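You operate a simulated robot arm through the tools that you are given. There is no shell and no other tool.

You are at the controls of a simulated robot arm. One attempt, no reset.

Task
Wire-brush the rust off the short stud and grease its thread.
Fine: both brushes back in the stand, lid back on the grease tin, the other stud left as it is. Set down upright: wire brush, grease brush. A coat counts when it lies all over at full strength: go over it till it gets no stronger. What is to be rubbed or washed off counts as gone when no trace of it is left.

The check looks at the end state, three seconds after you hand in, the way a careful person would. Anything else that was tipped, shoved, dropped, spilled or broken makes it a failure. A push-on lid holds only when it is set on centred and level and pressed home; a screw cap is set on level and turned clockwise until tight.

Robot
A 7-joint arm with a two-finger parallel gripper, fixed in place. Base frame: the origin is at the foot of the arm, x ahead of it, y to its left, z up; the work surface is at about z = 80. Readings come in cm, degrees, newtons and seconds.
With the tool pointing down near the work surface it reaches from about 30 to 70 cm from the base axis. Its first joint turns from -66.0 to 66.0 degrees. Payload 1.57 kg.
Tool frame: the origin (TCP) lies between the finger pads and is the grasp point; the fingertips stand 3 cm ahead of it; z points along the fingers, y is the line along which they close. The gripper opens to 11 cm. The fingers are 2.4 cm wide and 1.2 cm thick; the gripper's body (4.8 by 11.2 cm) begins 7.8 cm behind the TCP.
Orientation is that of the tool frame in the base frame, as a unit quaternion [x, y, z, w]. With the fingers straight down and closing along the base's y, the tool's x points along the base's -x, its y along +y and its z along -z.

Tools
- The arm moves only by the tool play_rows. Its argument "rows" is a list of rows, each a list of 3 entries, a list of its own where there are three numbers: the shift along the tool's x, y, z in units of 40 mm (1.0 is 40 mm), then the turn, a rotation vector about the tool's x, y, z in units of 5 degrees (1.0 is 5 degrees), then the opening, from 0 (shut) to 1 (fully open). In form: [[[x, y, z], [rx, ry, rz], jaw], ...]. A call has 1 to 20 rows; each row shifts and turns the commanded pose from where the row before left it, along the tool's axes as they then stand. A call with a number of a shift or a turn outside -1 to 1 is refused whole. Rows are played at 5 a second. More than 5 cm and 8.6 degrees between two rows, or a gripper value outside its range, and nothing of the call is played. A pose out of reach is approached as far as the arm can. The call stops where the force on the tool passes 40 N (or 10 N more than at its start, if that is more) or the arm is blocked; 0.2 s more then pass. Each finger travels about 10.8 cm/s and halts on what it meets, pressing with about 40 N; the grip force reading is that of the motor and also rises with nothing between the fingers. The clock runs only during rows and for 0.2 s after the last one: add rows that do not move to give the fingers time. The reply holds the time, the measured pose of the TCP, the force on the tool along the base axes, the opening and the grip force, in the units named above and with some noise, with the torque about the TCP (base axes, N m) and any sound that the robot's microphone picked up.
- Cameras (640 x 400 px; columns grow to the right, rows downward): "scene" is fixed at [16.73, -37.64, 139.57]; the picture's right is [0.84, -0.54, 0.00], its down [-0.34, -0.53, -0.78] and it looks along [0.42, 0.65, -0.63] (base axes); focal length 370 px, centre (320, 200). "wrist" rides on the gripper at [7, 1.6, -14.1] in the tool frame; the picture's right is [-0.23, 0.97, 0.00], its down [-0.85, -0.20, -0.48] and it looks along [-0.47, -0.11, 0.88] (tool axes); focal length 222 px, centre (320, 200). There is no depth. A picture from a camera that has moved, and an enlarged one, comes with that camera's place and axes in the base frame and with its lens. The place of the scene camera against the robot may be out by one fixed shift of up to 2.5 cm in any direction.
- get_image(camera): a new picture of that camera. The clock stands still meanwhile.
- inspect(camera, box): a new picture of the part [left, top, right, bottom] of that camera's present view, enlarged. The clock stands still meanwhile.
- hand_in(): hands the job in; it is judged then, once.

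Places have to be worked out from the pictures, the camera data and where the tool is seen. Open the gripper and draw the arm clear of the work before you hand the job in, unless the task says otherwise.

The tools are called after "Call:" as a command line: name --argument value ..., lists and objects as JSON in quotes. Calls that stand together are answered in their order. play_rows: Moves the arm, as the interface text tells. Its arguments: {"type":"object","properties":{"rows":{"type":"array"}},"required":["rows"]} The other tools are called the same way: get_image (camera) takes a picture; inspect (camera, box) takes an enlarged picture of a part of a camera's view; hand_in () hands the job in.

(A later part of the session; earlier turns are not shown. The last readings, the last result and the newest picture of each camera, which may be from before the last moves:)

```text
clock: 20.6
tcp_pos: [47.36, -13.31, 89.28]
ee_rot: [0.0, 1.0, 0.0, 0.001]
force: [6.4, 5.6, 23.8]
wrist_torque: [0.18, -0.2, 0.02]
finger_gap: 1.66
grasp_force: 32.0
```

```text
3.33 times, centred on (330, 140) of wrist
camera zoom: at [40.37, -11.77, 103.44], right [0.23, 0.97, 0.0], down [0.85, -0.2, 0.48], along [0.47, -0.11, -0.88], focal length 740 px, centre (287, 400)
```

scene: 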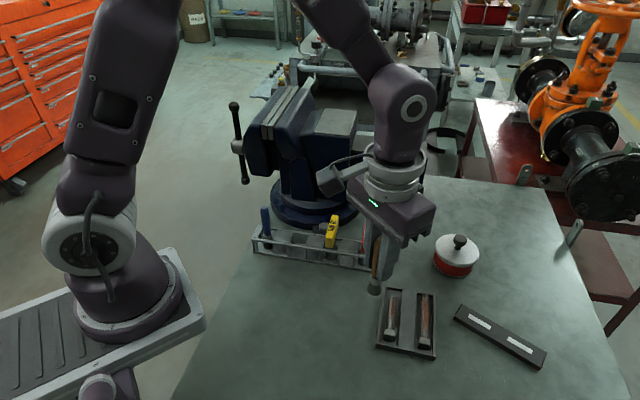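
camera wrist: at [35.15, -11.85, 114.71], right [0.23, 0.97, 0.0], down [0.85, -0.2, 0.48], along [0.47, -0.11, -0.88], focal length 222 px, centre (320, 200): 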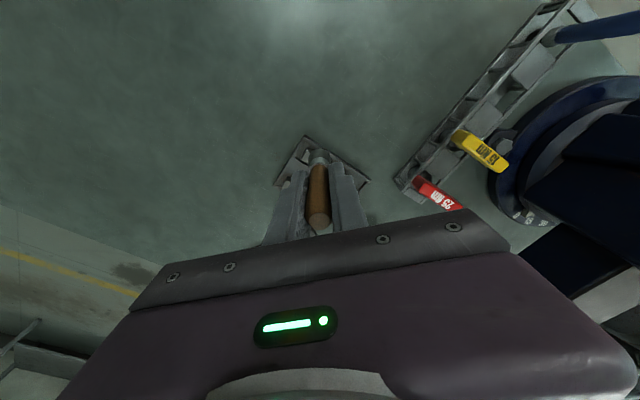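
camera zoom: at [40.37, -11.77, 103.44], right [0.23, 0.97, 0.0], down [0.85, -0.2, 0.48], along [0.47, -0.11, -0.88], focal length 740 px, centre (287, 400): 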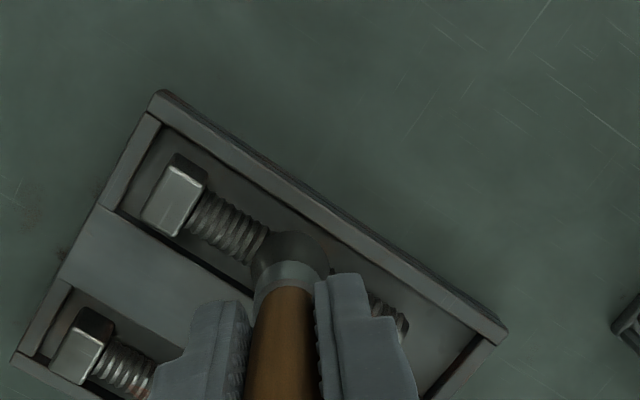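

Rust goes with pressure, but force rose to 24 N near the head. I compensate the slope (ease off 1.2 mm here, sink as I move toward the tip).

Call:
play_rows --rows '[[[-0.08, 0.08, -0.022], [0, 0, 0], 0], [[-0.08, 0.08, 0.004], [0, 0, 0], 0], [[-0.08, 0.08, 0.004], [0, 0, 0], 0], [[-0.08, 0.08, 0.004], [0, 0, 0], 0], [[-0.08, 0.08, 0.004], [0, 0, 0], 0], [[-0.08, 0.08, 0.006], [0, 0, 0], 0], [[0, 0, 0], [0, 0, 0], 0]]'

Call:
inspect --camera "scene" --box '[360, 270, 430, 350]'

Call:
inspect --camera "wrist" --box '[250, 80, 410, 200]'

```text
clock: 22.2
tcp_pos: [49.25, -11.38, 89.23]
ee_rot: [0.0, 1.0, 0.0, -0.001]
force: [-0.4, -1.0, 1.1]
wrist_torque: [-0.06, 0.01, 0.0]
finger_gap: 1.67
grasp_force: 31.7
```

```text
5.00 times, centred on (395, 310) of scene
camera zoom: at [16.73, -37.64, 139.57], right [0.84, -0.54, 0.0], down [-0.34, -0.53, -0.78], along [0.42, 0.65, -0.63], focal length 1849 px, centre (-55, -350)
```

zoom: 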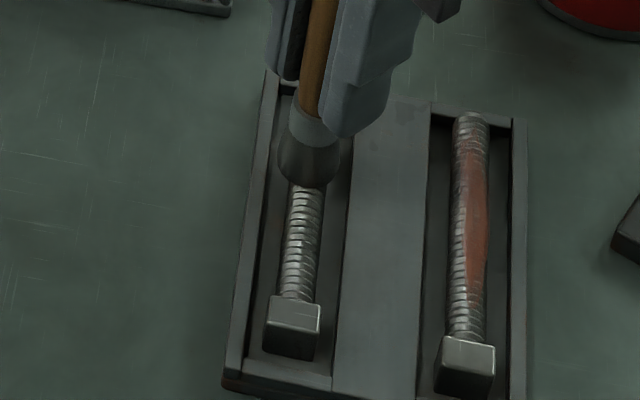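

```text
3.33 times, centred on (330, 140) of wrist
camera zoom: at [42.35, -9.83, 103.41], right [0.23, 0.97, 0.0], down [0.85, -0.2, 0.48], along [0.47, -0.11, -0.88], focal length 740 px, centre (287, 400)
```

zoom: 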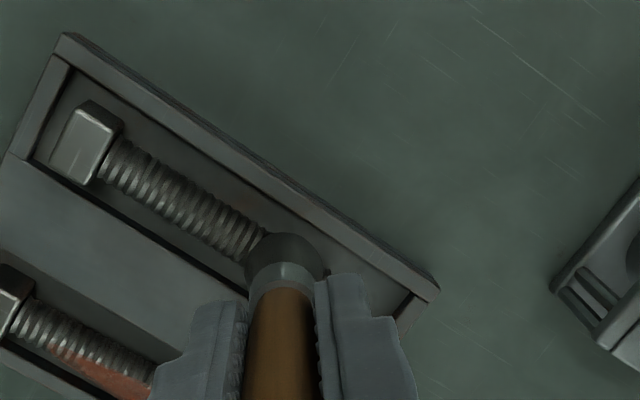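

Rust nearly all gone. I brush the tip section too, with slightly more pressure, then sweep back.

Call:
play_rows --rows '[[[0, 0, 0.025], [0, 0, 0], 0], [[-0.06, 0.06, 0.003], [0, 0, 0], 0], [[-0.06, 0.06, 0.003], [0, 0, 0], 0], [[-0.04, 0.04, 0.003], [0, 0, 0], 0], [[0.06, -0.06, -0.003], [0, 0, 0], 0], [[0.06, -0.06, -0.003], [0, 0, 0], 0], [[0.06, -0.06, -0.003], [0, 0, 0], 0], [[0.06, -0.06, -0.003], [0, 0, 0], 0], [[0.06, -0.06, -0.003], [0, 0, 0], 0], [[0.06, -0.06, -0.003], [0, 0, 0], 0], [[0.06, -0.06, -0.003], [0, 0, 0], 0], [[0.06, -0.06, -0.003], [0, 0, 0], 0], [[0.06, -0.06, -0.003], [0, 0, 0], 0], [[0, 0, 0], [0, 0, 0], 0]]'

Call:
inspect --camera "scene" --box '[360, 270, 430, 350]'

```text
clock: 25.2
tcp_pos: [47.71, -13.07, 89.19]
ee_rot: [0.0, 1.0, 0.0, 0.0]
force: [6.9, 5.6, 24.6]
wrist_torque: [0.16, -0.21, 0.0]
finger_gap: 1.67
grasp_force: 32.3
```

```text
5.00 times, centred on (395, 310) of scene
camera zoom: at [16.7, -37.62, 139.58], right [0.84, -0.54, 0.0], down [-0.34, -0.53, -0.78], along [0.42, 0.65, -0.63], focal length 1849 px, centre (-55, -350)
```

zoom: 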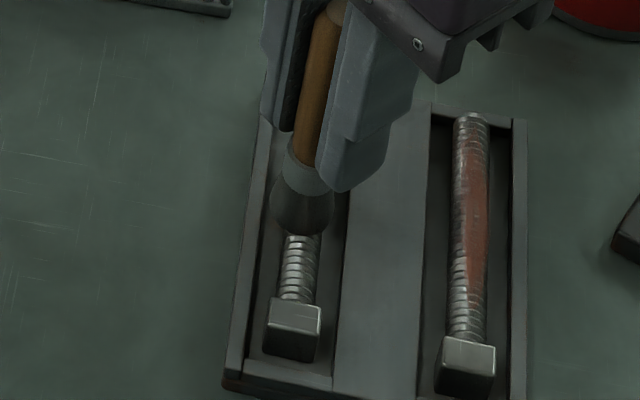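

Now I lift the brush clear and look at the whole stud for remaining traces.

Call:
play_rows --rows '[[[0, 0, -0.3], [0, 0, 0], 0], [[0.2, -0.1, -0.5], [0, 0, 0], 0], [[0.5, 0.3, -0.3], [0, 0, 0], 0], [[0.5, 0.3, -0.3], [0, 0, 0], 0], [[0.5, 0.3, 0], [0, 0, 0], 0], [[0, 0, 0], [0, 0, 0], 0]]'

Call:
inspect --camera "scene" --box '[370, 285, 410, 345]'

Call:
get_image --camera "wrist"

```text
clock: 26.6
tcp_pos: [40.92, -9.76, 94.8]
ee_rot: [0.0, 1.0, 0.001, 0.0]
force: [-0.3, -0.9, -0.5]
wrist_torque: [0.0, 0.01, 0.03]
finger_gap: 1.66
grasp_force: 31.7
```

```text
6.67 times, centred on (390, 315) of scene
camera zoom: at [16.73, -37.64, 139.57], right [0.84, -0.54, 0.0], down [-0.34, -0.53, -0.78], along [0.42, 0.65, -0.63], focal length 2466 px, centre (-147, -567)
```

zoom: 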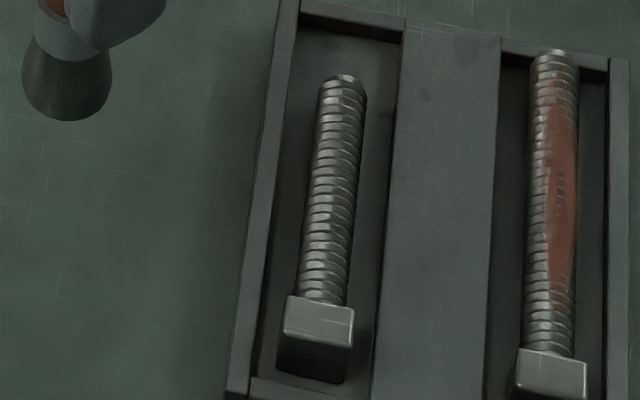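

```text
taken
camera wrist: at [33.97, -8.16, 108.99], right [0.23, 0.97, 0.0], down [0.85, -0.2, 0.48], along [0.47, -0.11, -0.88], focal length 222 px, centre (320, 200)
```

wrist: 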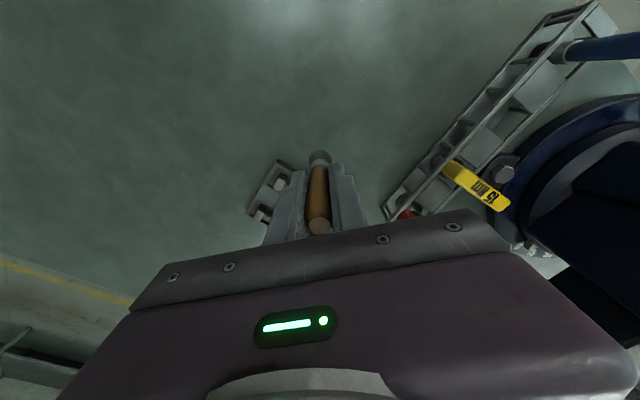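

From the scene camera no trace is left. I check from the other side with the wrist camera.

Call:
play_rows --rows '[[[-0.7, 0.3, -0.1], [0, 0, 0], 0], [[-0.8, 0.3, 0], [0, 0, 0], 0], [[-0.8, 0.3, 0], [0, 0, 0], 0], [[0, 0, 0], [0, 0, 0], 0]]'

Call:
inspect --camera "wrist" --box '[200, 80, 320, 200]'

Call:
play_rows --rows '[[[0, -0.7, -0.3], [0, 0, 0], 0], [[0, -1, 0], [0, 0, 0], 0], [[0, -1, 0], [0, 0, 0], 0], [[0, -0.8, 0], [0, 0, 0], 0], [[0, 0, 0], [0, 0, 0], 0]]'

Call:
inspect --camera "wrist" --box '[320, 60, 440, 180]'

```text
clock: 27.6
tcp_pos: [50.34, -6.18, 95.08]
ee_rot: [0.0, 1.0, 0.0, 0.0]
force: [0.9, -0.2, -0.5]
wrist_torque: [-0.01, -0.02, -0.04]
finger_gap: 1.67
grasp_force: 32.0
```

```text
3.33 times, centred on (260, 140) of wrist
camera zoom: at [43.31, -4.6, 109.37], right [0.23, 0.97, 0.0], down [0.86, -0.2, 0.48], along [0.47, -0.11, -0.88], focal length 740 px, centre (520, 400)
```

zoom: 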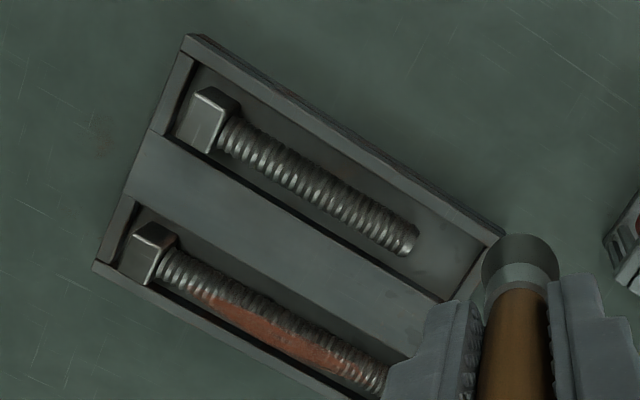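

```text
clock: 28.8
tcp_pos: [50.27, -20.21, 96.3]
ee_rot: [0.0, 1.0, 0.0, 0.0]
force: [0.0, 0.1, -0.8]
wrist_torque: [0.0, 0.02, -0.02]
finger_gap: 1.65
grasp_force: 31.9
```

```text
3.33 times, centred on (380, 120) of wrist
camera zoom: at [43.27, -18.64, 110.48], right [0.23, 0.97, 0.0], down [0.85, -0.2, 0.48], along [0.47, -0.11, -0.88], focal length 740 px, centre (120, 467)
```

zoom: 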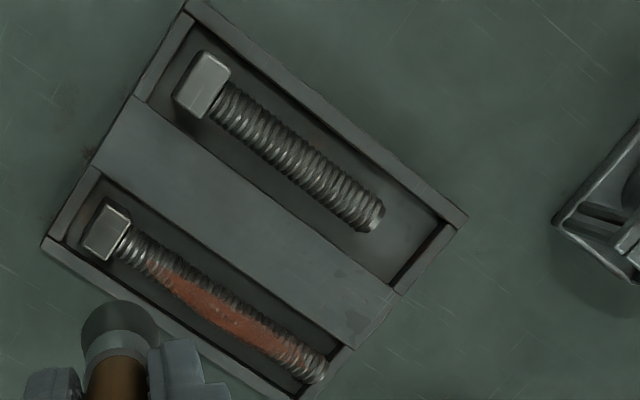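

Stud looks clean from both sides. I zoom in strongly to check for faint residue.

Call:
inspect --camera "wrist" --box '[350, 68, 400, 118]'

Call:
inspect --camera "scene" --box '[380, 292, 404, 340]'

```text
8.00 times, centred on (375, 93) of wrist
camera zoom: at [43.27, -18.64, 110.48], right [0.23, 0.97, 0.0], down [0.85, -0.2, 0.48], along [0.47, -0.11, -0.88], focal length 1777 px, centre (-120, 1056)
```

zoom: 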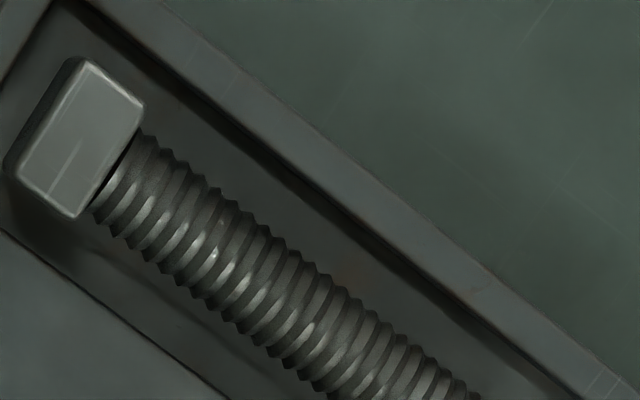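

```text
8.33 times, centred on (392, 316) of scene
camera zoom: at [16.73, -37.64, 139.57], right [0.84, -0.54, 0.0], down [-0.34, -0.53, -0.78], along [0.42, 0.65, -0.63], focal length 3082 px, centre (-280, -767)
```

zoom: 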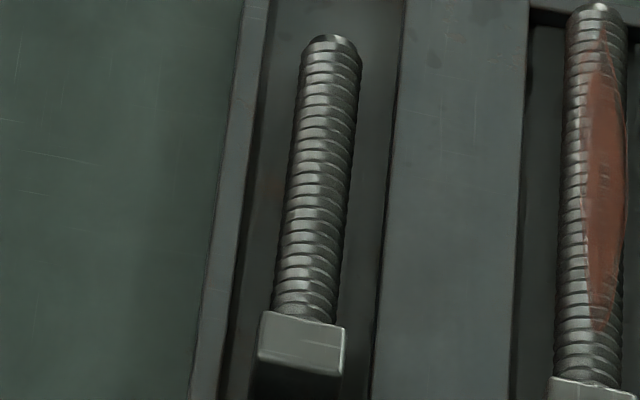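

It looks clean. For safety I make one more full pass along the axis; first go back over it and descend to just above contact.

Call:
play_rows --rows '[[[0.1, 0.7, 0], [0, 0, 0], 0], [[0.1, 0.7, 0], [0, 0, 0], 0], [[0.12, 0.75, 0], [0, 0, 0], 0], [[0, 0, 0.6], [0, 0, 0], 0], [[0, 0, 0.6], [0, 0, 0], 0], [[0, 0, 0.4], [0, 0, 0], 0], [[0, 0, 0], [0, 0, 0], 0], [[0, 0, 0], [0, 0, 0], 0]]'

Call:
inspect --camera "scene" --box '[360, 270, 430, 350]'

```text
clock: 30.6
tcp_pos: [48.93, -11.61, 89.89]
ee_rot: [0.001, 1.0, 0.0, 0.001]
force: [0.2, 0.6, -1.3]
wrist_torque: [-0.01, 0.0, 0.0]
finger_gap: 1.65
grasp_force: 31.4
```

```text
5.00 times, centred on (395, 310) of scene
camera zoom: at [16.73, -37.64, 139.57], right [0.84, -0.54, 0.0], down [-0.34, -0.53, -0.78], along [0.42, 0.65, -0.63], focal length 1849 px, centre (-55, -350)
```

zoom: 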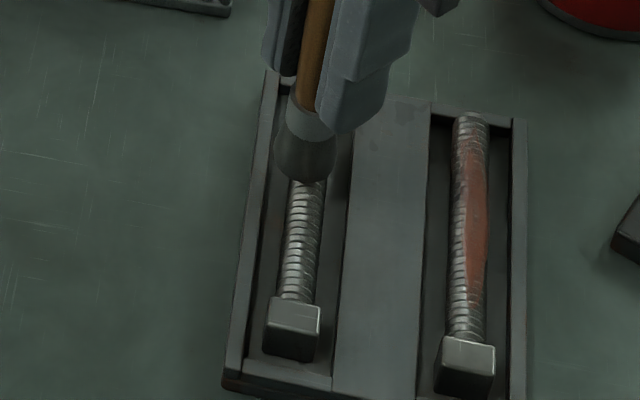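

Call:
play_rows --rows '[[[0, 0, 0.1], [0, 0, 0], 0], [[0, 0, 0.05], [0, 0, 0], 0], [[0, 0, 0.03], [0, 0, 0], 0], [[0, 0, 0], [0, 0, 0], 0]]'

```text
clock: 31.6
tcp_pos: [48.77, -11.56, 89.11]
ee_rot: [0.0, 1.0, 0.0, 0.001]
force: [1.3, -0.3, -0.2]
wrist_torque: [0.03, 0.01, 0.01]
finger_gap: 1.64
grasp_force: 32.0
```

No contact yet; a bit lower, then sweep over the length both ways with slope compensation.

Call:
play_rows --rows '[[[0, 0, 0.03], [0, 0, 0], 0], [[0, 0, 0.0], [0, 0, 0], 0]]'

```text
clock: 32.2
tcp_pos: [48.81, -11.6, 89.19]
ee_rot: [0.0, 1.0, 0.0, 0.001]
force: [-1.0, 0.5, 15.2]
wrist_torque: [-0.08, 0.2, -0.01]
finger_gap: 1.65
grasp_force: 32.6
```

Call:
play_rows --rows '[[[-0.06, 0.06, 0.003], [0, 0, 0], 0], [[-0.06, 0.06, 0.003], [0, 0, 0], 0], [[-0.06, 0.06, 0.003], [0, 0, 0], 0], [[0.06, -0.06, -0.003], [0, 0, 0], 0], [[0.06, -0.06, -0.003], [0, 0, 0], 0], [[0.06, -0.06, -0.003], [0, 0, 0], 0], [[0.06, -0.06, -0.004], [0, 0, 0], 0], [[0.06, -0.06, -0.004], [0, 0, 0], 0], [[0.06, -0.06, -0.004], [0, 0, 0], 0], [[0.06, -0.06, -0.004], [0, 0, 0], 0], [[0.06, -0.06, -0.004], [0, 0, 0], 0], [[0.06, -0.06, -0.004], [0, 0, 0], 0], [[0.06, -0.06, -0.004], [0, 0, 0], 0], [[0.04, -0.04, -0.002], [0, 0, 0], 0], [[0, 0, 0], [0, 0, 0], 0]]'

Call:
inspect --camera "scene" --box '[360, 270, 430, 350]'

```text
clock: 35.4
tcp_pos: [46.97, -13.33, 89.27]
ee_rot: [-0.001, 1.0, 0.0, -0.001]
force: [-0.5, 0.1, -1.0]
wrist_torque: [-0.03, 0.0, -0.01]
finger_gap: 1.69
grasp_force: 32.0
```

```text
5.00 times, centred on (395, 310) of scene
camera zoom: at [16.73, -37.64, 139.57], right [0.84, -0.54, 0.0], down [-0.34, -0.53, -0.78], along [0.42, 0.65, -0.63], focal length 1849 px, centre (-55, -350)
```

zoom: 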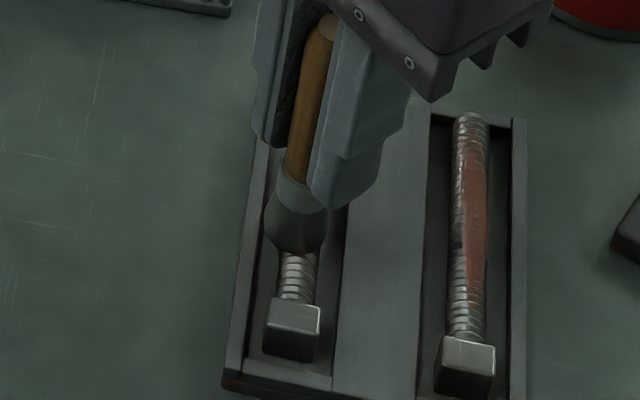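

One last pass back toward the tip with slightly more pressure.

Call:
play_rows --rows '[[[-0.02, -0.02, 0.025], [0, 0, 0], 0], [[-0.06, 0.06, 0.002], [0, 0, 0], 0], [[-0.06, 0.06, 0.002], [0, 0, 0], 0], [[-0.06, 0.06, 0.002], [0, 0, 0], 0], [[-0.06, 0.06, 0.002], [0, 0, 0], 0], [[-0.06, 0.06, 0.002], [0, 0, 0], 0], [[-0.06, 0.06, 0.003], [0, 0, 0], 0], [[-0.06, 0.06, 0.003], [0, 0, 0], 0], [[-0.06, 0.06, 0.003], [0, 0, 0], 0], [[-0.06, 0.06, 0.003], [0, 0, 0], 0], [[-0.06, 0.06, 0.003], [0, 0, 0], 0], [[0, 0, 0], [0, 0, 0], 0], [[0, 0, -0.6], [0, 0, 0], 0], [[0, 0, -0.8], [0, 0, 0], 0], [[0.5, 0.2, -0.8], [0, 0, 0], 0], [[0, 0, 0], [0, 0, 0], 0]]'

Call:
inspect --camera "scene" --box '[360, 270, 430, 350]'

Call:
inspect --camera "wrist" --box '[240, 80, 400, 230]'

```text
clock: 38.8
tcp_pos: [47.43, -10.33, 97.87]
ee_rot: [0.0, 1.0, -0.001, 0.0]
force: [0.0, -0.1, -0.6]
wrist_torque: [-0.02, 0.01, 0.02]
finger_gap: 1.67
grasp_force: 31.9
```

```text
5.00 times, centred on (395, 310) of scene
camera zoom: at [16.73, -37.64, 139.57], right [0.84, -0.54, 0.0], down [-0.34, -0.53, -0.78], along [0.42, 0.65, -0.63], focal length 1849 px, centre (-55, -350)
```

zoom: 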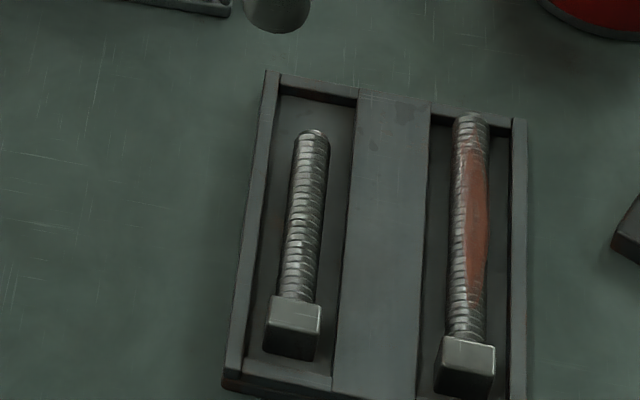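

```text
2.67 times, centred on (320, 155) of wrist
camera zoom: at [40.5, -8.72, 112.13], right [0.23, 0.97, 0.0], down [0.86, -0.2, 0.48], along [0.47, -0.11, -0.88], focal length 592 px, centre (320, 320)
```

zoom: 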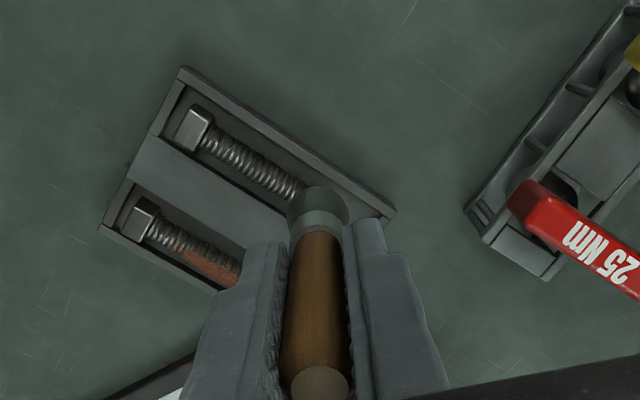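

Stud is clean and undisturbed. Now I carry the wire brush back over its slot at (42.2, 10.2), at safe height.

Call:
play_rows --rows '[[[0.33, 0, -0.8], [0, 0, 0], 0], [[0.33, 0.2, -0.73], [0, 0, 0], 0], [[0.33, 0.83, 0], [0, 0, 0], 0], [[0.32, 0.9, 0], [0, 0, 0], 0], [[0, 0.9, 0], [0, 0, 0], 0], [[0, 0.9, 0], [0, 0, 0], 0], [[0, 0.9, 0], [0, 0, 0], 0], [[0, 0.5, 0], [0, 0, 0], 0], [[0, 0, 0], [0, 0, 0], 0], [[0, 0, 0], [0, 0, 0], 0]]'

Call:
inspect --camera "scene" --box '[220, 110, 380, 270]'

Call:
inspect --camera "wrist" --box '[250, 80, 410, 240]'

```text
clock: 41.0
tcp_pos: [42.31, 10.27, 103.83]
ee_rot: [0.0, 1.0, 0.0, -0.001]
force: [0.4, -0.4, 0.0]
wrist_torque: [0.02, -0.01, 0.0]
finger_gap: 1.67
grasp_force: 32.0
```

```text
2.50 times, centred on (300, 190) of scene
camera zoom: at [16.73, -37.64, 139.57], right [0.84, -0.54, 0.0], down [-0.34, -0.53, -0.78], along [0.42, 0.65, -0.63], focal length 925 px, centre (370, 225)
```

zoom: 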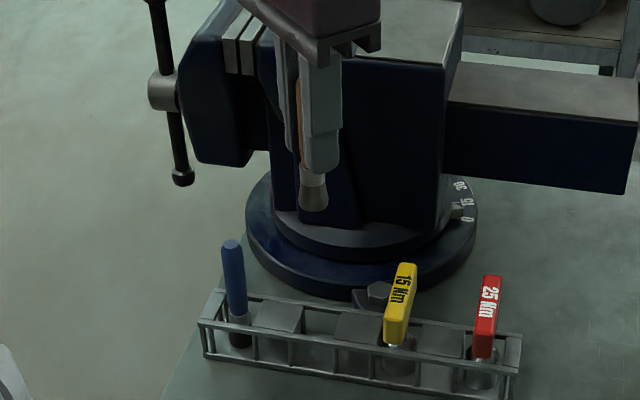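

```text
2.50 times, centred on (330, 160) of wrist
camera zoom: at [35.33, 11.78, 118.18], right [0.23, 0.97, 0.0], down [0.85, -0.2, 0.48], along [0.47, -0.11, -0.88], focal length 555 px, centre (295, 300)
```

zoom: 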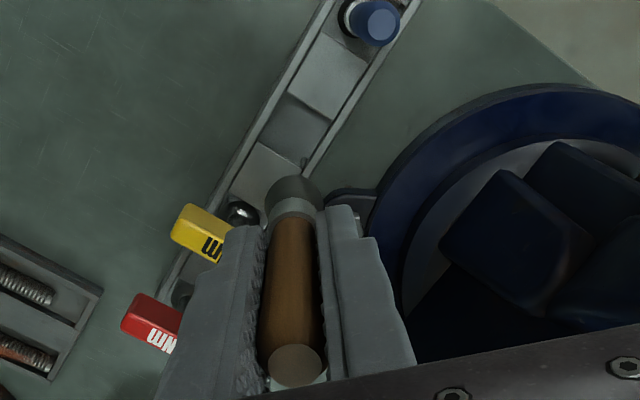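

Brush still upright (it appears to have slid ~0.3 cm up in the grip). I descend into the slot, going gently at the end.

Call:
play_rows --rows '[[[0, 0, 0.7], [0, 0, 0], 0], [[0, 0, 0.7], [0, 0, 0], 0], [[0, 0, 0.6], [0, 0, 0], 0], [[0, 0, 0.5], [0, 0, 0], 0], [[0, 0, 0.3], [0, 0, 0], 0], [[0, 0, 0], [0, 0, 0], 0]]'

Call:
inspect --camera "scene" --box '[240, 170, 360, 270]'

Call:
inspect --camera "wrist" --box '[250, 80, 410, 240]'

```text
clock: 42.4
tcp_pos: [42.32, 10.27, 92.81]
ee_rot: [-0.001, 1.0, 0.0, 0.0]
force: [0.4, 0.1, -0.9]
wrist_torque: [-0.01, 0.03, 0.06]
finger_gap: 1.67
grasp_force: 31.8
```

```text
4.00 times, centred on (300, 220) of scene
camera zoom: at [16.73, -37.64, 139.57], right [0.84, -0.54, 0.0], down [-0.34, -0.53, -0.78], along [0.42, 0.65, -0.63], focal length 1480 px, centre (400, 120)
```

zoom: 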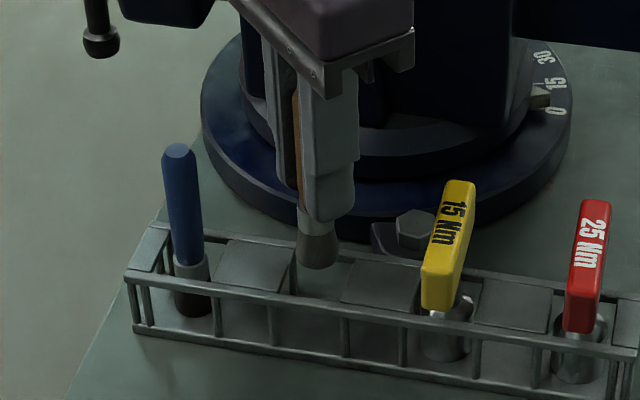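

```text
2.50 times, centred on (330, 160) of wrist
camera zoom: at [35.33, 11.85, 106.98], right [0.23, 0.97, 0.0], down [0.85, -0.2, 0.48], along [0.47, -0.11, -0.88], focal length 555 px, centre (295, 300)
```

zoom: 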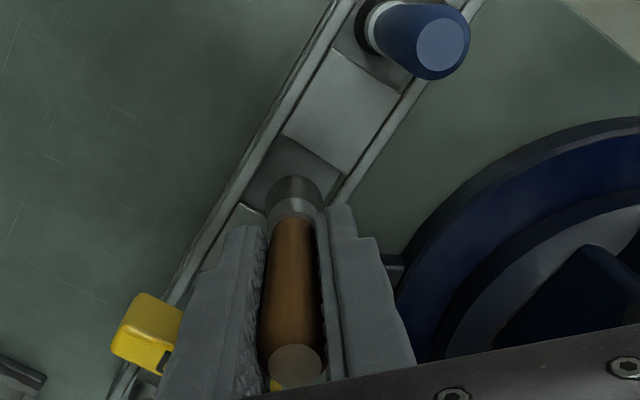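

Aligned with the slot. Continue down.

Call:
play_rows --rows '[[[0, 0, 0.3], [0, 0, 0], 0], [[0, 0, 0.3], [0, 0, 0], 0], [[0, 0, 0.3], [0, 0, 0], 0], [[0, 0, 0.15], [0, 0, 0], 0], [[0, 0, 0], [0, 0, 0], 0]]'

Call:
inspect --camera "scene" --box '[240, 170, 360, 270]'

```text
clock: 43.6
tcp_pos: [42.18, 10.29, 88.61]
ee_rot: [0.0, 1.0, 0.0, 0.0]
force: [-0.1, -0.3, -0.1]
wrist_torque: [0.03, -0.02, 0.0]
finger_gap: 1.64
grasp_force: 31.6
```

```text
4.00 times, centred on (300, 220) of scene
camera zoom: at [16.73, -37.64, 139.57], right [0.84, -0.54, 0.0], down [-0.34, -0.53, -0.78], along [0.42, 0.65, -0.63], focal length 1480 px, centre (400, 120)
```

zoom: 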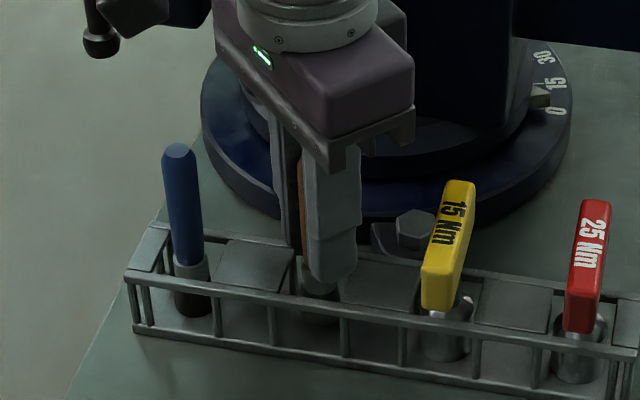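

Now small steps down until I feel the floor of the stand.

Call:
play_rows --rows '[[[0, 0, 0.06], [0, 0, 0], 0], [[0, 0, 0.06], [0, 0, 0], 0], [[0, 0, 0.04], [0, 0, 0], 0], [[0, 0, 0], [0, 0, 0], 0]]'

```text
clock: 44.6
tcp_pos: [42.23, 10.31, 87.88]
ee_rot: [-0.001, 1.0, 0.0, 0.001]
force: [0.2, -0.1, -0.3]
wrist_torque: [0.0, 0.0, 0.0]
finger_gap: 1.66
grasp_force: 31.5
```

Call:
play_rows --rows '[[[0, 0, 0.03], [0, 0, 0], 0], [[0, 0, 0.03], [0, 0, 0], 0], [[0, 0, 0], [0, 0, 0], 0]]'

```text
clock: 45.4
tcp_pos: [42.26, 10.2, 87.78]
ee_rot: [0.0, 1.0, 0.001, 0.0]
force: [-1.0, -0.4, 6.8]
wrist_torque: [-0.03, 0.03, 0.02]
finger_gap: 1.65
grasp_force: 31.6
```

Floor contact (6.8 N). Release gently to 0.5 opening.

Call:
play_rows --rows '[[[0, 0, -0.01], [0, 0, 0], 0], [[0, 0, 0], [0, 0, 0], 0.2], [[0, 0, 0], [0, 0, 0], 0.3], [[0, 0, 0], [0, 0, 0], 0.45], [[0, 0, 0], [0, 0, 0], 0.45]]'

Call:
inspect --camera "wrist" --box '[250, 80, 410, 240]'

Call:
inspect --camera "scene" --box '[240, 170, 360, 270]'

```text
clock: 46.6
tcp_pos: [42.28, 10.24, 87.75]
ee_rot: [0.0, 1.0, -0.001, 0.0]
force: [-0.4, -0.1, 0.3]
wrist_torque: [-0.02, -0.01, 0.03]
finger_gap: 4.94
grasp_force: 0.1
```

```text
2.50 times, centred on (330, 160) of wrist
camera zoom: at [35.33, 11.84, 101.96], right [0.23, 0.97, 0.0], down [0.85, -0.2, 0.48], along [0.47, -0.11, -0.88], focal length 555 px, centre (295, 300)
```

zoom: 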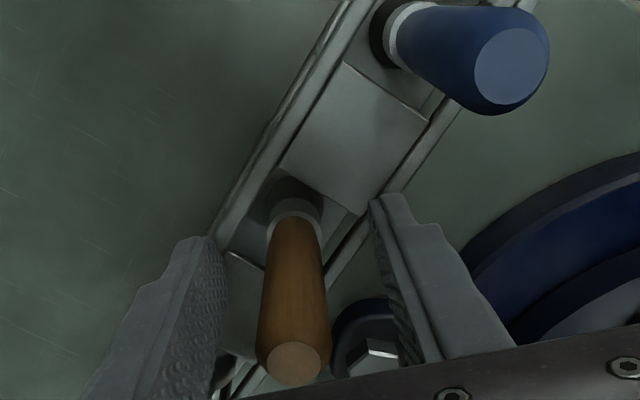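

```text
4.00 times, centred on (300, 220) of scene
camera zoom: at [16.73, -37.64, 139.57], right [0.84, -0.54, 0.0], down [-0.34, -0.53, -0.78], along [0.42, 0.65, -0.63], focal length 1480 px, centre (400, 120)
```

zoom: 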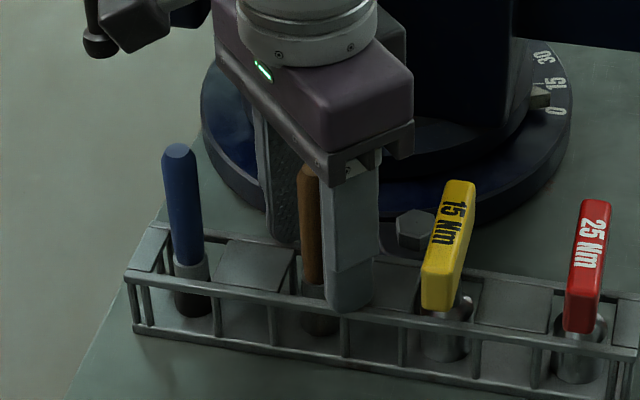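

Wire brush stands upright in its slot. I raise up and move toward the tin for a close view.

Call:
play_rows --rows '[[[0, 0, -0.5], [0, 0, 0], 0.45], [[0, 0, -0.9], [0, 0, 0], 0.45], [[0, 0, -0.9], [0, 0, 0], 0.45], [[0, 0, -0.9], [0, 0, 0], 0.45], [[0, 0, -0.9], [0, 0, 0], 0.45], [[-0.6, -0.8, 0], [0, 0, 0], 0.45], [[-0.6, -0.8, 0], [0, 0, 0], 0.45], [[-0.6, -0.8, 0], [0, 0, 0], 0.45], [[-0.6, -0.8, 0], [0, 0, 0], 0.45], [[-0.6, -0.8, 0], [0, 0, 0], 0.45], [[-0.6, -0.8, 0], [0, 0, 0], 0.45], [[-0.6, -0.1, 0.5], [0, 0, 0], 0.45], [[-0.4, 0, 0.5], [0, 0, 0], 0.45], [[0, 0, 0], [0, 0, 0], 0.45]]'

Call:
get_image --camera "wrist"

Call:
get_image --camera "scene"

```text
clock: 49.6
tcp_pos: [60.67, -9.34, 99.98]
ee_rot: [0.001, 1.0, 0.0, 0.0]
force: [-0.1, 0.3, 0.2]
wrist_torque: [0.0, -0.03, -0.04]
finger_gap: 4.96
grasp_force: 0.1
```

```text
taken
camera wrist: at [53.74, -7.8, 114.25], right [0.23, 0.97, 0.0], down [0.85, -0.2, 0.48], along [0.47, -0.11, -0.88], focal length 222 px, centre (320, 200)
```

wrist: 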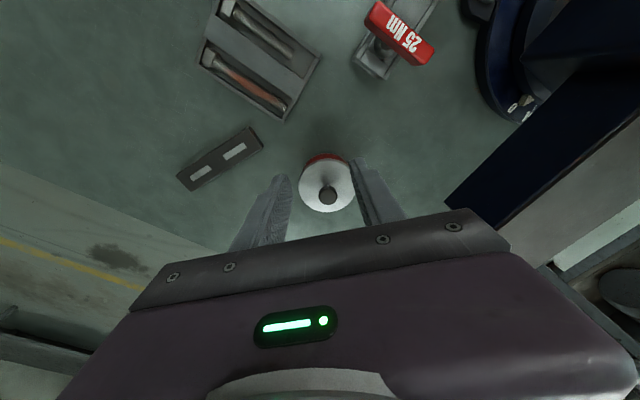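

```text
taken
```

scene: 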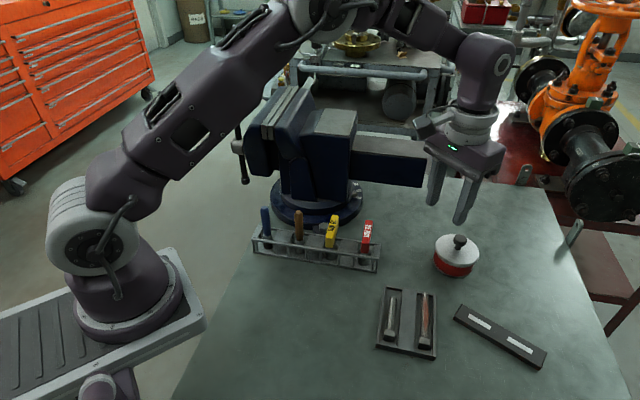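

Call:
inspect --camera "wrist" --box '[270, 130, 390, 230]'

Call:
inspect --camera "scene" --box '[400, 140, 520, 290]'

```text
4.00 times, centred on (330, 180) of wrist
camera zoom: at [53.74, -7.8, 114.25], right [0.23, 0.97, 0.0], down [0.85, -0.2, 0.48], along [0.47, -0.11, -0.88], focal length 888 px, centre (280, 280)
```

zoom: 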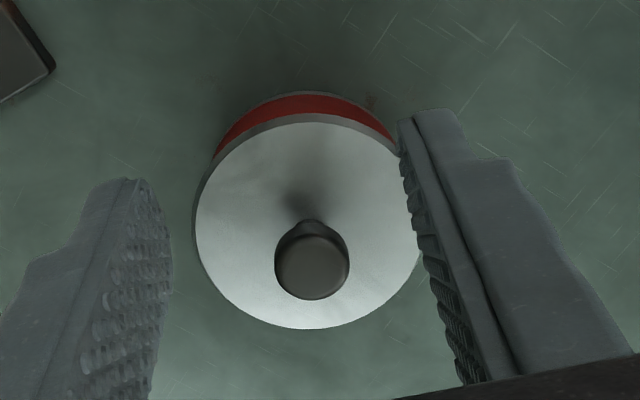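

```text
2.67 times, centred on (460, 215) of scene
camera zoom: at [16.73, -37.64, 139.57], right [0.84, -0.54, 0.0], down [-0.34, -0.53, -0.78], along [0.42, 0.65, -0.63], focal length 986 px, centre (-53, 160)
```

zoom: 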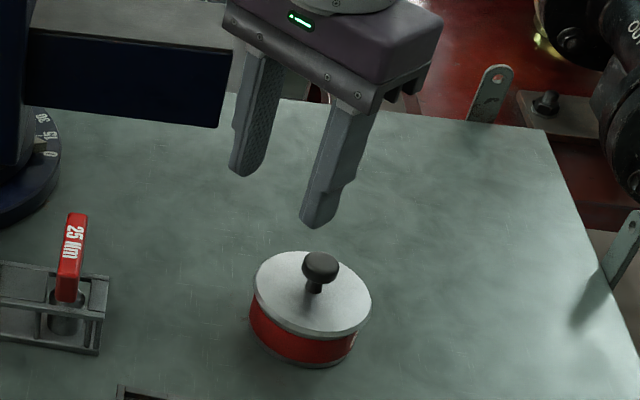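

Lid centre at about (67.1,-9.85), knob top around z≈88.7. I move over it and descend to tips just above the knob to verify.

Call:
play_rows --rows '[[[-0.55, -0.05, 0.3], [0, 0, 0], 0.5], [[-0.55, -0.05, 0.4], [0, 0, 0], 0.5], [[-0.5, -0.03, 0.4], [0, 0, 0], 0.5], [[0, 0, 0.4], [0, 0, 0], 0.5], [[0, 0, 0], [0, 0, 0], 0.5]]'

Call:
inspect --camera "wrist" --box '[270, 130, 390, 230]'

Call:
inspect --camera "scene" --box '[420, 190, 500, 290]'

```text
clock: 50.8
tcp_pos: [66.93, -9.8, 94.0]
ee_rot: [0.0, 1.0, 0.0, 0.0]
force: [0.4, 0.5, -1.1]
wrist_torque: [0.0, 0.03, -0.01]
finger_gap: 5.48
grasp_force: 0.1
```

```text
4.00 times, centred on (330, 180) of wrist
camera zoom: at [60.08, -8.3, 108.3], right [0.23, 0.97, 0.0], down [0.86, -0.2, 0.48], along [0.47, -0.11, -0.88], focal length 888 px, centre (280, 280)
```

zoom: 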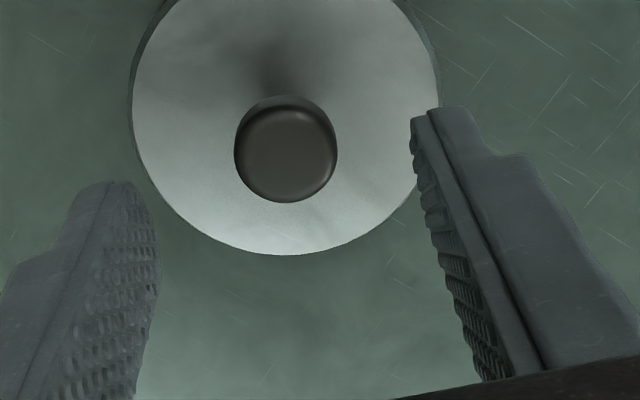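

```text
4.00 times, centred on (460, 240) of scene
camera zoom: at [16.73, -37.64, 139.57], right [0.84, -0.54, 0.0], down [-0.34, -0.53, -0.78], along [0.42, 0.65, -0.63], focal length 1480 px, centre (-240, 40)
```

zoom: 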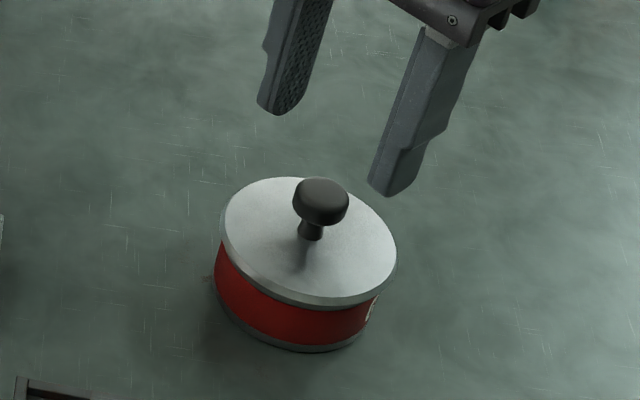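

Aligned; shift 0.3 cm further in x and descend toward the knob.

Call:
play_rows --rows '[[[-0.075, -0.01, 0.4], [0, 0, 0], 0.5], [[0, 0, 0.4], [0, 0, 0], 0.5], [[0, 0, 0.35], [0, 0, 0], 0.45], [[0, 0, 0], [0, 0, 0], 0.45]]'

Call:
inspect --camera "wrist" --box '[270, 130, 390, 230]'

Call:
inspect --camera "scene" --box '[420, 190, 500, 290]'

```text
clock: 51.8
tcp_pos: [67.38, -9.8, 89.59]
ee_rot: [0.0, 1.0, 0.0, 0.0]
force: [-0.8, 1.1, -0.9]
wrist_torque: [-0.05, -0.03, 0.01]
finger_gap: 4.96
grasp_force: 0.0
```

```text
4.00 times, centred on (330, 180) of wrist
camera zoom: at [60.42, -8.36, 103.78], right [0.23, 0.97, 0.0], down [0.85, -0.2, 0.48], along [0.47, -0.11, -0.88], focal length 888 px, centre (280, 280)
```

zoom: 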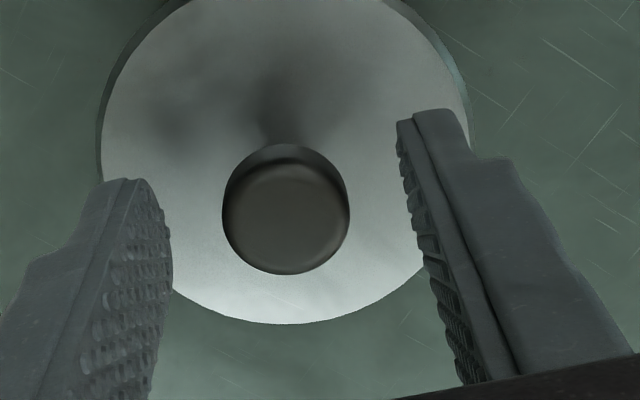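

```text
4.00 times, centred on (460, 240) of scene
camera zoom: at [16.73, -37.64, 139.57], right [0.84, -0.54, 0.0], down [-0.34, -0.53, -0.78], along [0.42, 0.65, -0.63], focal length 1480 px, centre (-240, 40)
```

zoom: 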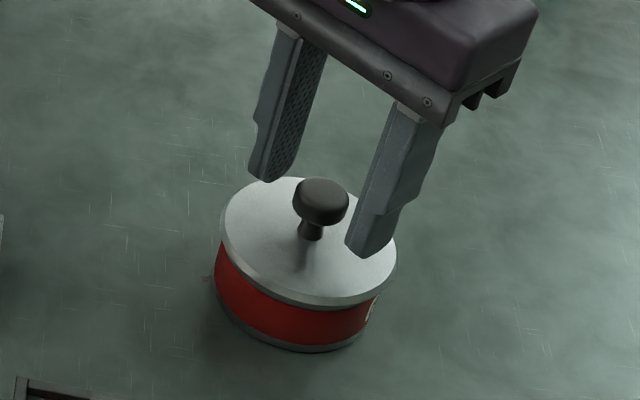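

Fingers straddle the knob. Lower 4 mm more and close.

Call:
play_rows --rows '[[[0.04, 0, 0.1], [0, 0, 0], 0.45], [[0, 0, 0], [0, 0, 0], 0.35], [[0, 0, 0], [0, 0, 0], 0.25], [[0, 0, 0], [0, 0, 0], 0.15], [[0, 0, 0], [0, 0, 0], 0.0], [[0, 0, 0], [0, 0, 0], 0.0], [[0, 0, 0], [0, 0, 0], 0.0]]'

Call:
inspect --camera "scene" --box '[420, 190, 500, 290]'

```text
clock: 53.4
tcp_pos: [67.19, -9.97, 89.16]
ee_rot: [0.0, 1.0, 0.0, 0.001]
force: [-0.4, -0.1, -0.2]
wrist_torque: [-0.01, 0.03, 0.0]
finger_gap: 2.37
grasp_force: 35.8
heard: snap
```

```text
4.00 times, centred on (460, 240) of scene
camera zoom: at [16.73, -37.64, 139.57], right [0.84, -0.54, 0.0], down [-0.34, -0.53, -0.78], along [0.42, 0.65, -0.63], focal length 1480 px, centre (-240, 40)
```

zoom: 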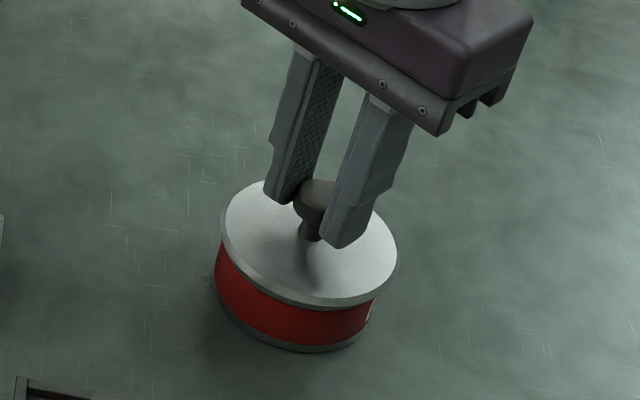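

Gripped at 2.37; a "snap" was heard, likely the lid unseating. Lift slowly and check that the tin stays behind.

Call:
play_rows --rows '[[[0, 0, -0.1], [0, 0, 0], 0], [[0, 0, -0.1], [0, 0, 0], 0], [[0, 0, -0.15], [0, 0, 0], 0], [[0, 0, -0.2], [0, 0, 0], 0], [[0, 0, 0], [0, 0, 0], 0]]'

Call:
inspect --camera "scene" --box '[420, 190, 500, 290]'

```text
clock: 54.6
tcp_pos: [67.24, -9.88, 91.42]
ee_rot: [0.0, 1.0, 0.0, 0.0]
force: [0.0, -0.8, -0.6]
wrist_torque: [0.04, 0.01, 0.03]
finger_gap: 2.38
grasp_force: 35.9
```

```text
4.00 times, centred on (460, 240) of scene
camera zoom: at [16.73, -37.64, 139.57], right [0.84, -0.54, 0.0], down [-0.34, -0.53, -0.78], along [0.42, 0.65, -0.63], focal length 1480 px, centre (-240, 40)
```

zoom: 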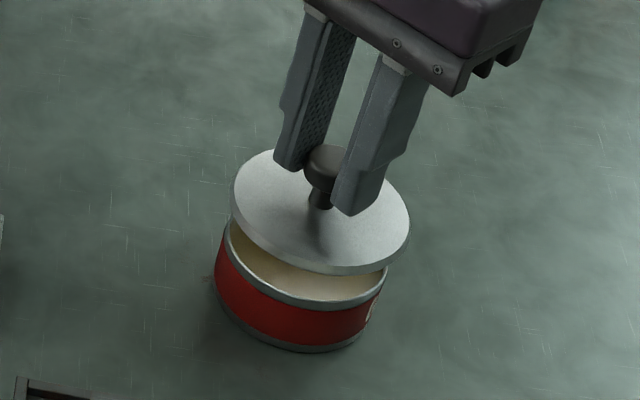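

Lid is off and the tin stayed put. I raise it and carry it to a free spot around (38,-4).

Call:
play_rows --rows '[[[0, 0, -0.5], [0, 0, 0], 0], [[0, 0, -0.5], [0, 0, 0], 0], [[0.4, 0.1, -0.5], [0, 0, 0], 0], [[0.7, 0.148, 0], [0, 0, 0], 0], [[0.73, 0.148, 0], [0, 0, 0], 0], [[0.73, 0.148, 0], [0, 0, 0], 0], [[0.73, 0.148, 0], [0, 0, 0], 0], [[0.73, 0.148, 0], [0, 0, 0], 0], [[0.73, 0.148, 0], [0, 0, 0], 0], [[0.73, 0.148, 0], [0, 0, 0], 0], [[0.73, 0.148, 0], [0, 0, 0], 0], [[0.73, 0.148, 0], [0, 0, 0], 0], [[0.3, 0.05, 0], [0, 0, 0], 0], [[0, 0, 0], [0, 0, 0], 0]]'

Call:
get_image --camera "scene"

Call:
get_image --camera "wrist"

```text
clock: 57.6
tcp_pos: [38.21, -4.02, 97.35]
ee_rot: [0.0, 1.0, 0.0, 0.0]
force: [0.0, 0.2, 0.9]
wrist_torque: [-0.03, 0.04, -0.01]
finger_gap: 2.4
grasp_force: 36.2
```

```text
taken
```

scene: 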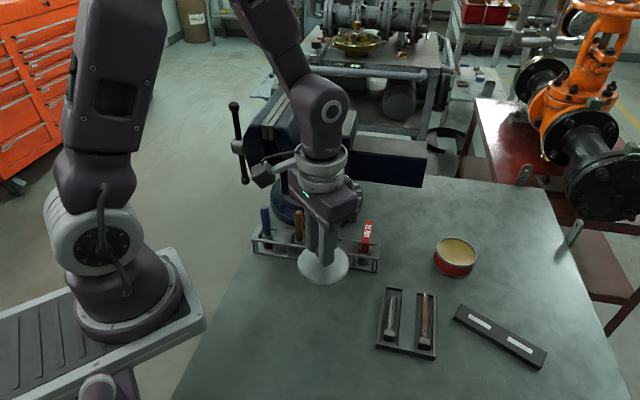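

```text
taken
camera wrist: at [31.28, -2.46, 111.54], right [0.23, 0.97, 0.0], down [0.85, -0.2, 0.48], along [0.47, -0.11, -0.88], focal length 222 px, centre (320, 200)
```

wrist: 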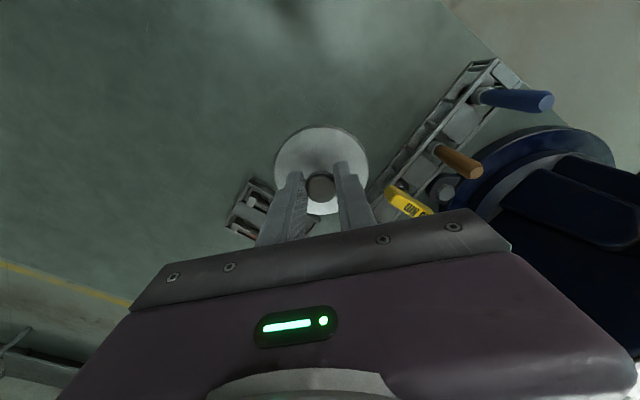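

Spot is clear. Lower the lid toward the table.

Call:
play_rows --rows '[[[0, 0, 0.7], [0, 0, 0], 0], [[0, 0, 0.7], [0, 0, 0], 0], [[0, 0, 0.7], [0, 0, 0], 0], [[0, 0, 0.4], [0, 0, 0], 0], [[0, 0, 0.3], [0, 0, 0], 0], [[0, 0, 0], [0, 0, 0], 0]]'

Call:
inspect --camera "scene" --box '[270, 210, 390, 310]'

```text
clock: 59.0
tcp_pos: [38.28, -3.92, 86.13]
ee_rot: [0.0, 1.0, 0.0, 0.0]
force: [-0.1, -0.2, 0.0]
wrist_torque: [0.04, -0.01, -0.03]
finger_gap: 2.42
grasp_force: 36.0
```

```text
4.00 times, centred on (330, 260) of scene
camera zoom: at [16.73, -37.64, 139.57], right [0.84, -0.54, 0.0], down [-0.34, -0.53, -0.78], along [0.42, 0.65, -0.63], focal length 1480 px, centre (280, -40)
```

zoom: 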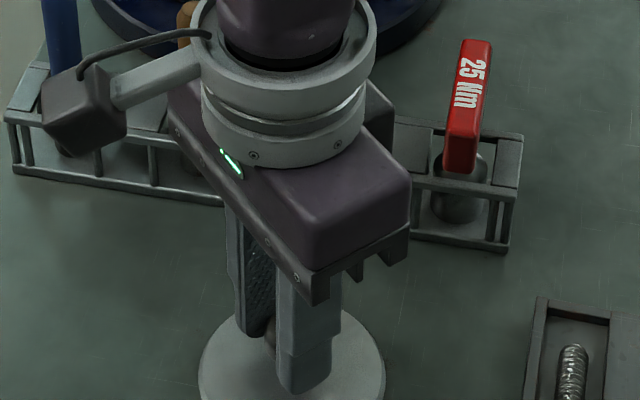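

Call:
play_rows --rows '[[[0, 0, 0.1], [0, 0, 0], 0], [[0, 0, 0.1], [0, 0, 0], 0], [[0, 0, 0.05], [0, 0, 0], 0], [[0, 0, 0], [0, 0, 0], 0]]'

```text
clock: 60.0
tcp_pos: [38.31, -3.8, 85.12]
ee_rot: [0.001, 1.0, 0.0, 0.0]
force: [-0.9, 0.8, 2.4]
wrist_torque: [-0.03, -0.05, -0.04]
finger_gap: 2.39
grasp_force: 36.2
```

Slight upward force begins; one more small step to seat on the table.

Call:
play_rows --rows '[[[0, 0, 0.02], [0, 0, 0], 0], [[0, 0, 0], [0, 0, 0], 0]]'

Call:
inspect --camera "scene" --box '[290, 240, 380, 320]'

```text
clock: 60.6
tcp_pos: [38.34, -3.9, 85.15]
ee_rot: [0.001, 1.0, 0.0, 0.001]
force: [-2.3, -2.5, 32.8]
wrist_torque: [-0.03, 0.01, -0.01]
finger_gap: 2.41
grasp_force: 35.8
```

```text
5.00 times, centred on (335, 280) of scene
camera zoom: at [16.68, -37.64, 139.58], right [0.84, -0.54, 0.0], down [-0.34, -0.53, -0.78], along [0.42, 0.65, -0.63], focal length 1849 px, centre (245, -200)
```

zoom: 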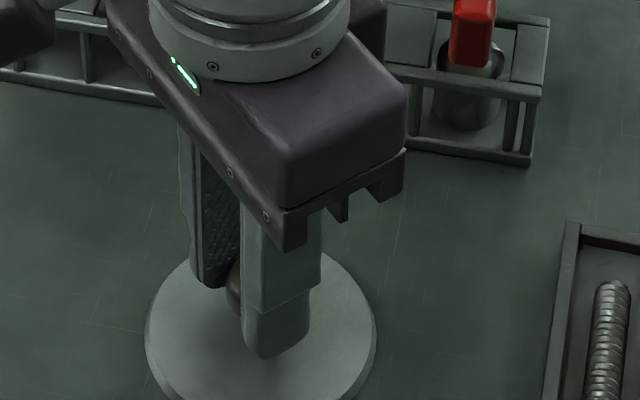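

Lid is firmly on the table. Ease off and open.

Call:
play_rows --rows '[[[0, 0, -0.02], [0, 0, 0], 0], [[0, 0, 0], [0, 0, 0], 0.3], [[0, 0, 0], [0, 0, 0], 0.45], [[0, 0, 0], [0, 0, 0], 0.5], [[0, 0, -0.4], [0, 0, 0], 0.5], [[0, 0, -0.8], [0, 0, 0], 0.5], [[0, 0, -0.9], [0, 0, 0], 0.5], [[0, 0, -0.9], [0, 0, 0], 0.5], [[0, 0, -0.9], [0, 0, 0], 0.5], [[0, 0, -0.9], [0, 0, 0], 0.5], [[0, 0, 0], [0, 0, 0], 0.5]]'

Call:
get_image --camera "scene"

Call:
get_image --camera "wrist"

```text
clock: 63.0
tcp_pos: [38.15, -4.0, 104.34]
ee_rot: [0.0, 1.0, 0.0, 0.0]
force: [-1.1, 0.0, 0.1]
wrist_torque: [0.02, 0.02, 0.0]
finger_gap: 5.5
grasp_force: 0.1
```

```text
taken
```

scene: 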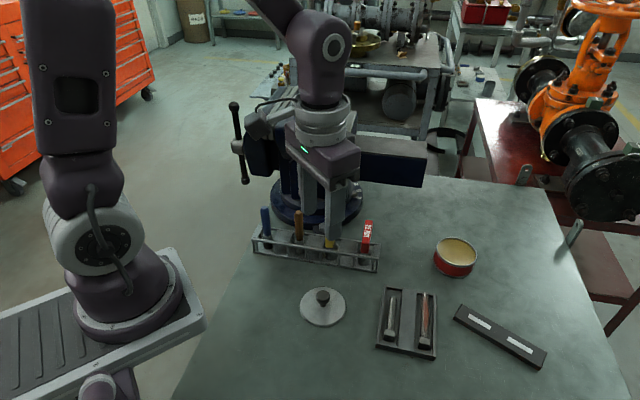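

```text
taken
camera wrist: at [31.29, -2.42, 118.58], right [0.23, 0.97, 0.0], down [0.85, -0.2, 0.48], along [0.47, -0.11, -0.88], focal length 222 px, centre (320, 200)
```

wrist: 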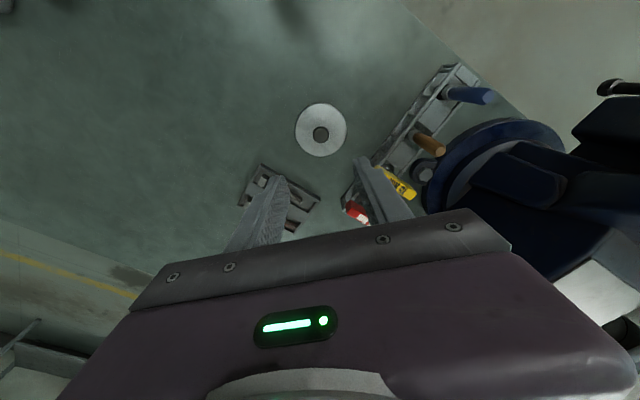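

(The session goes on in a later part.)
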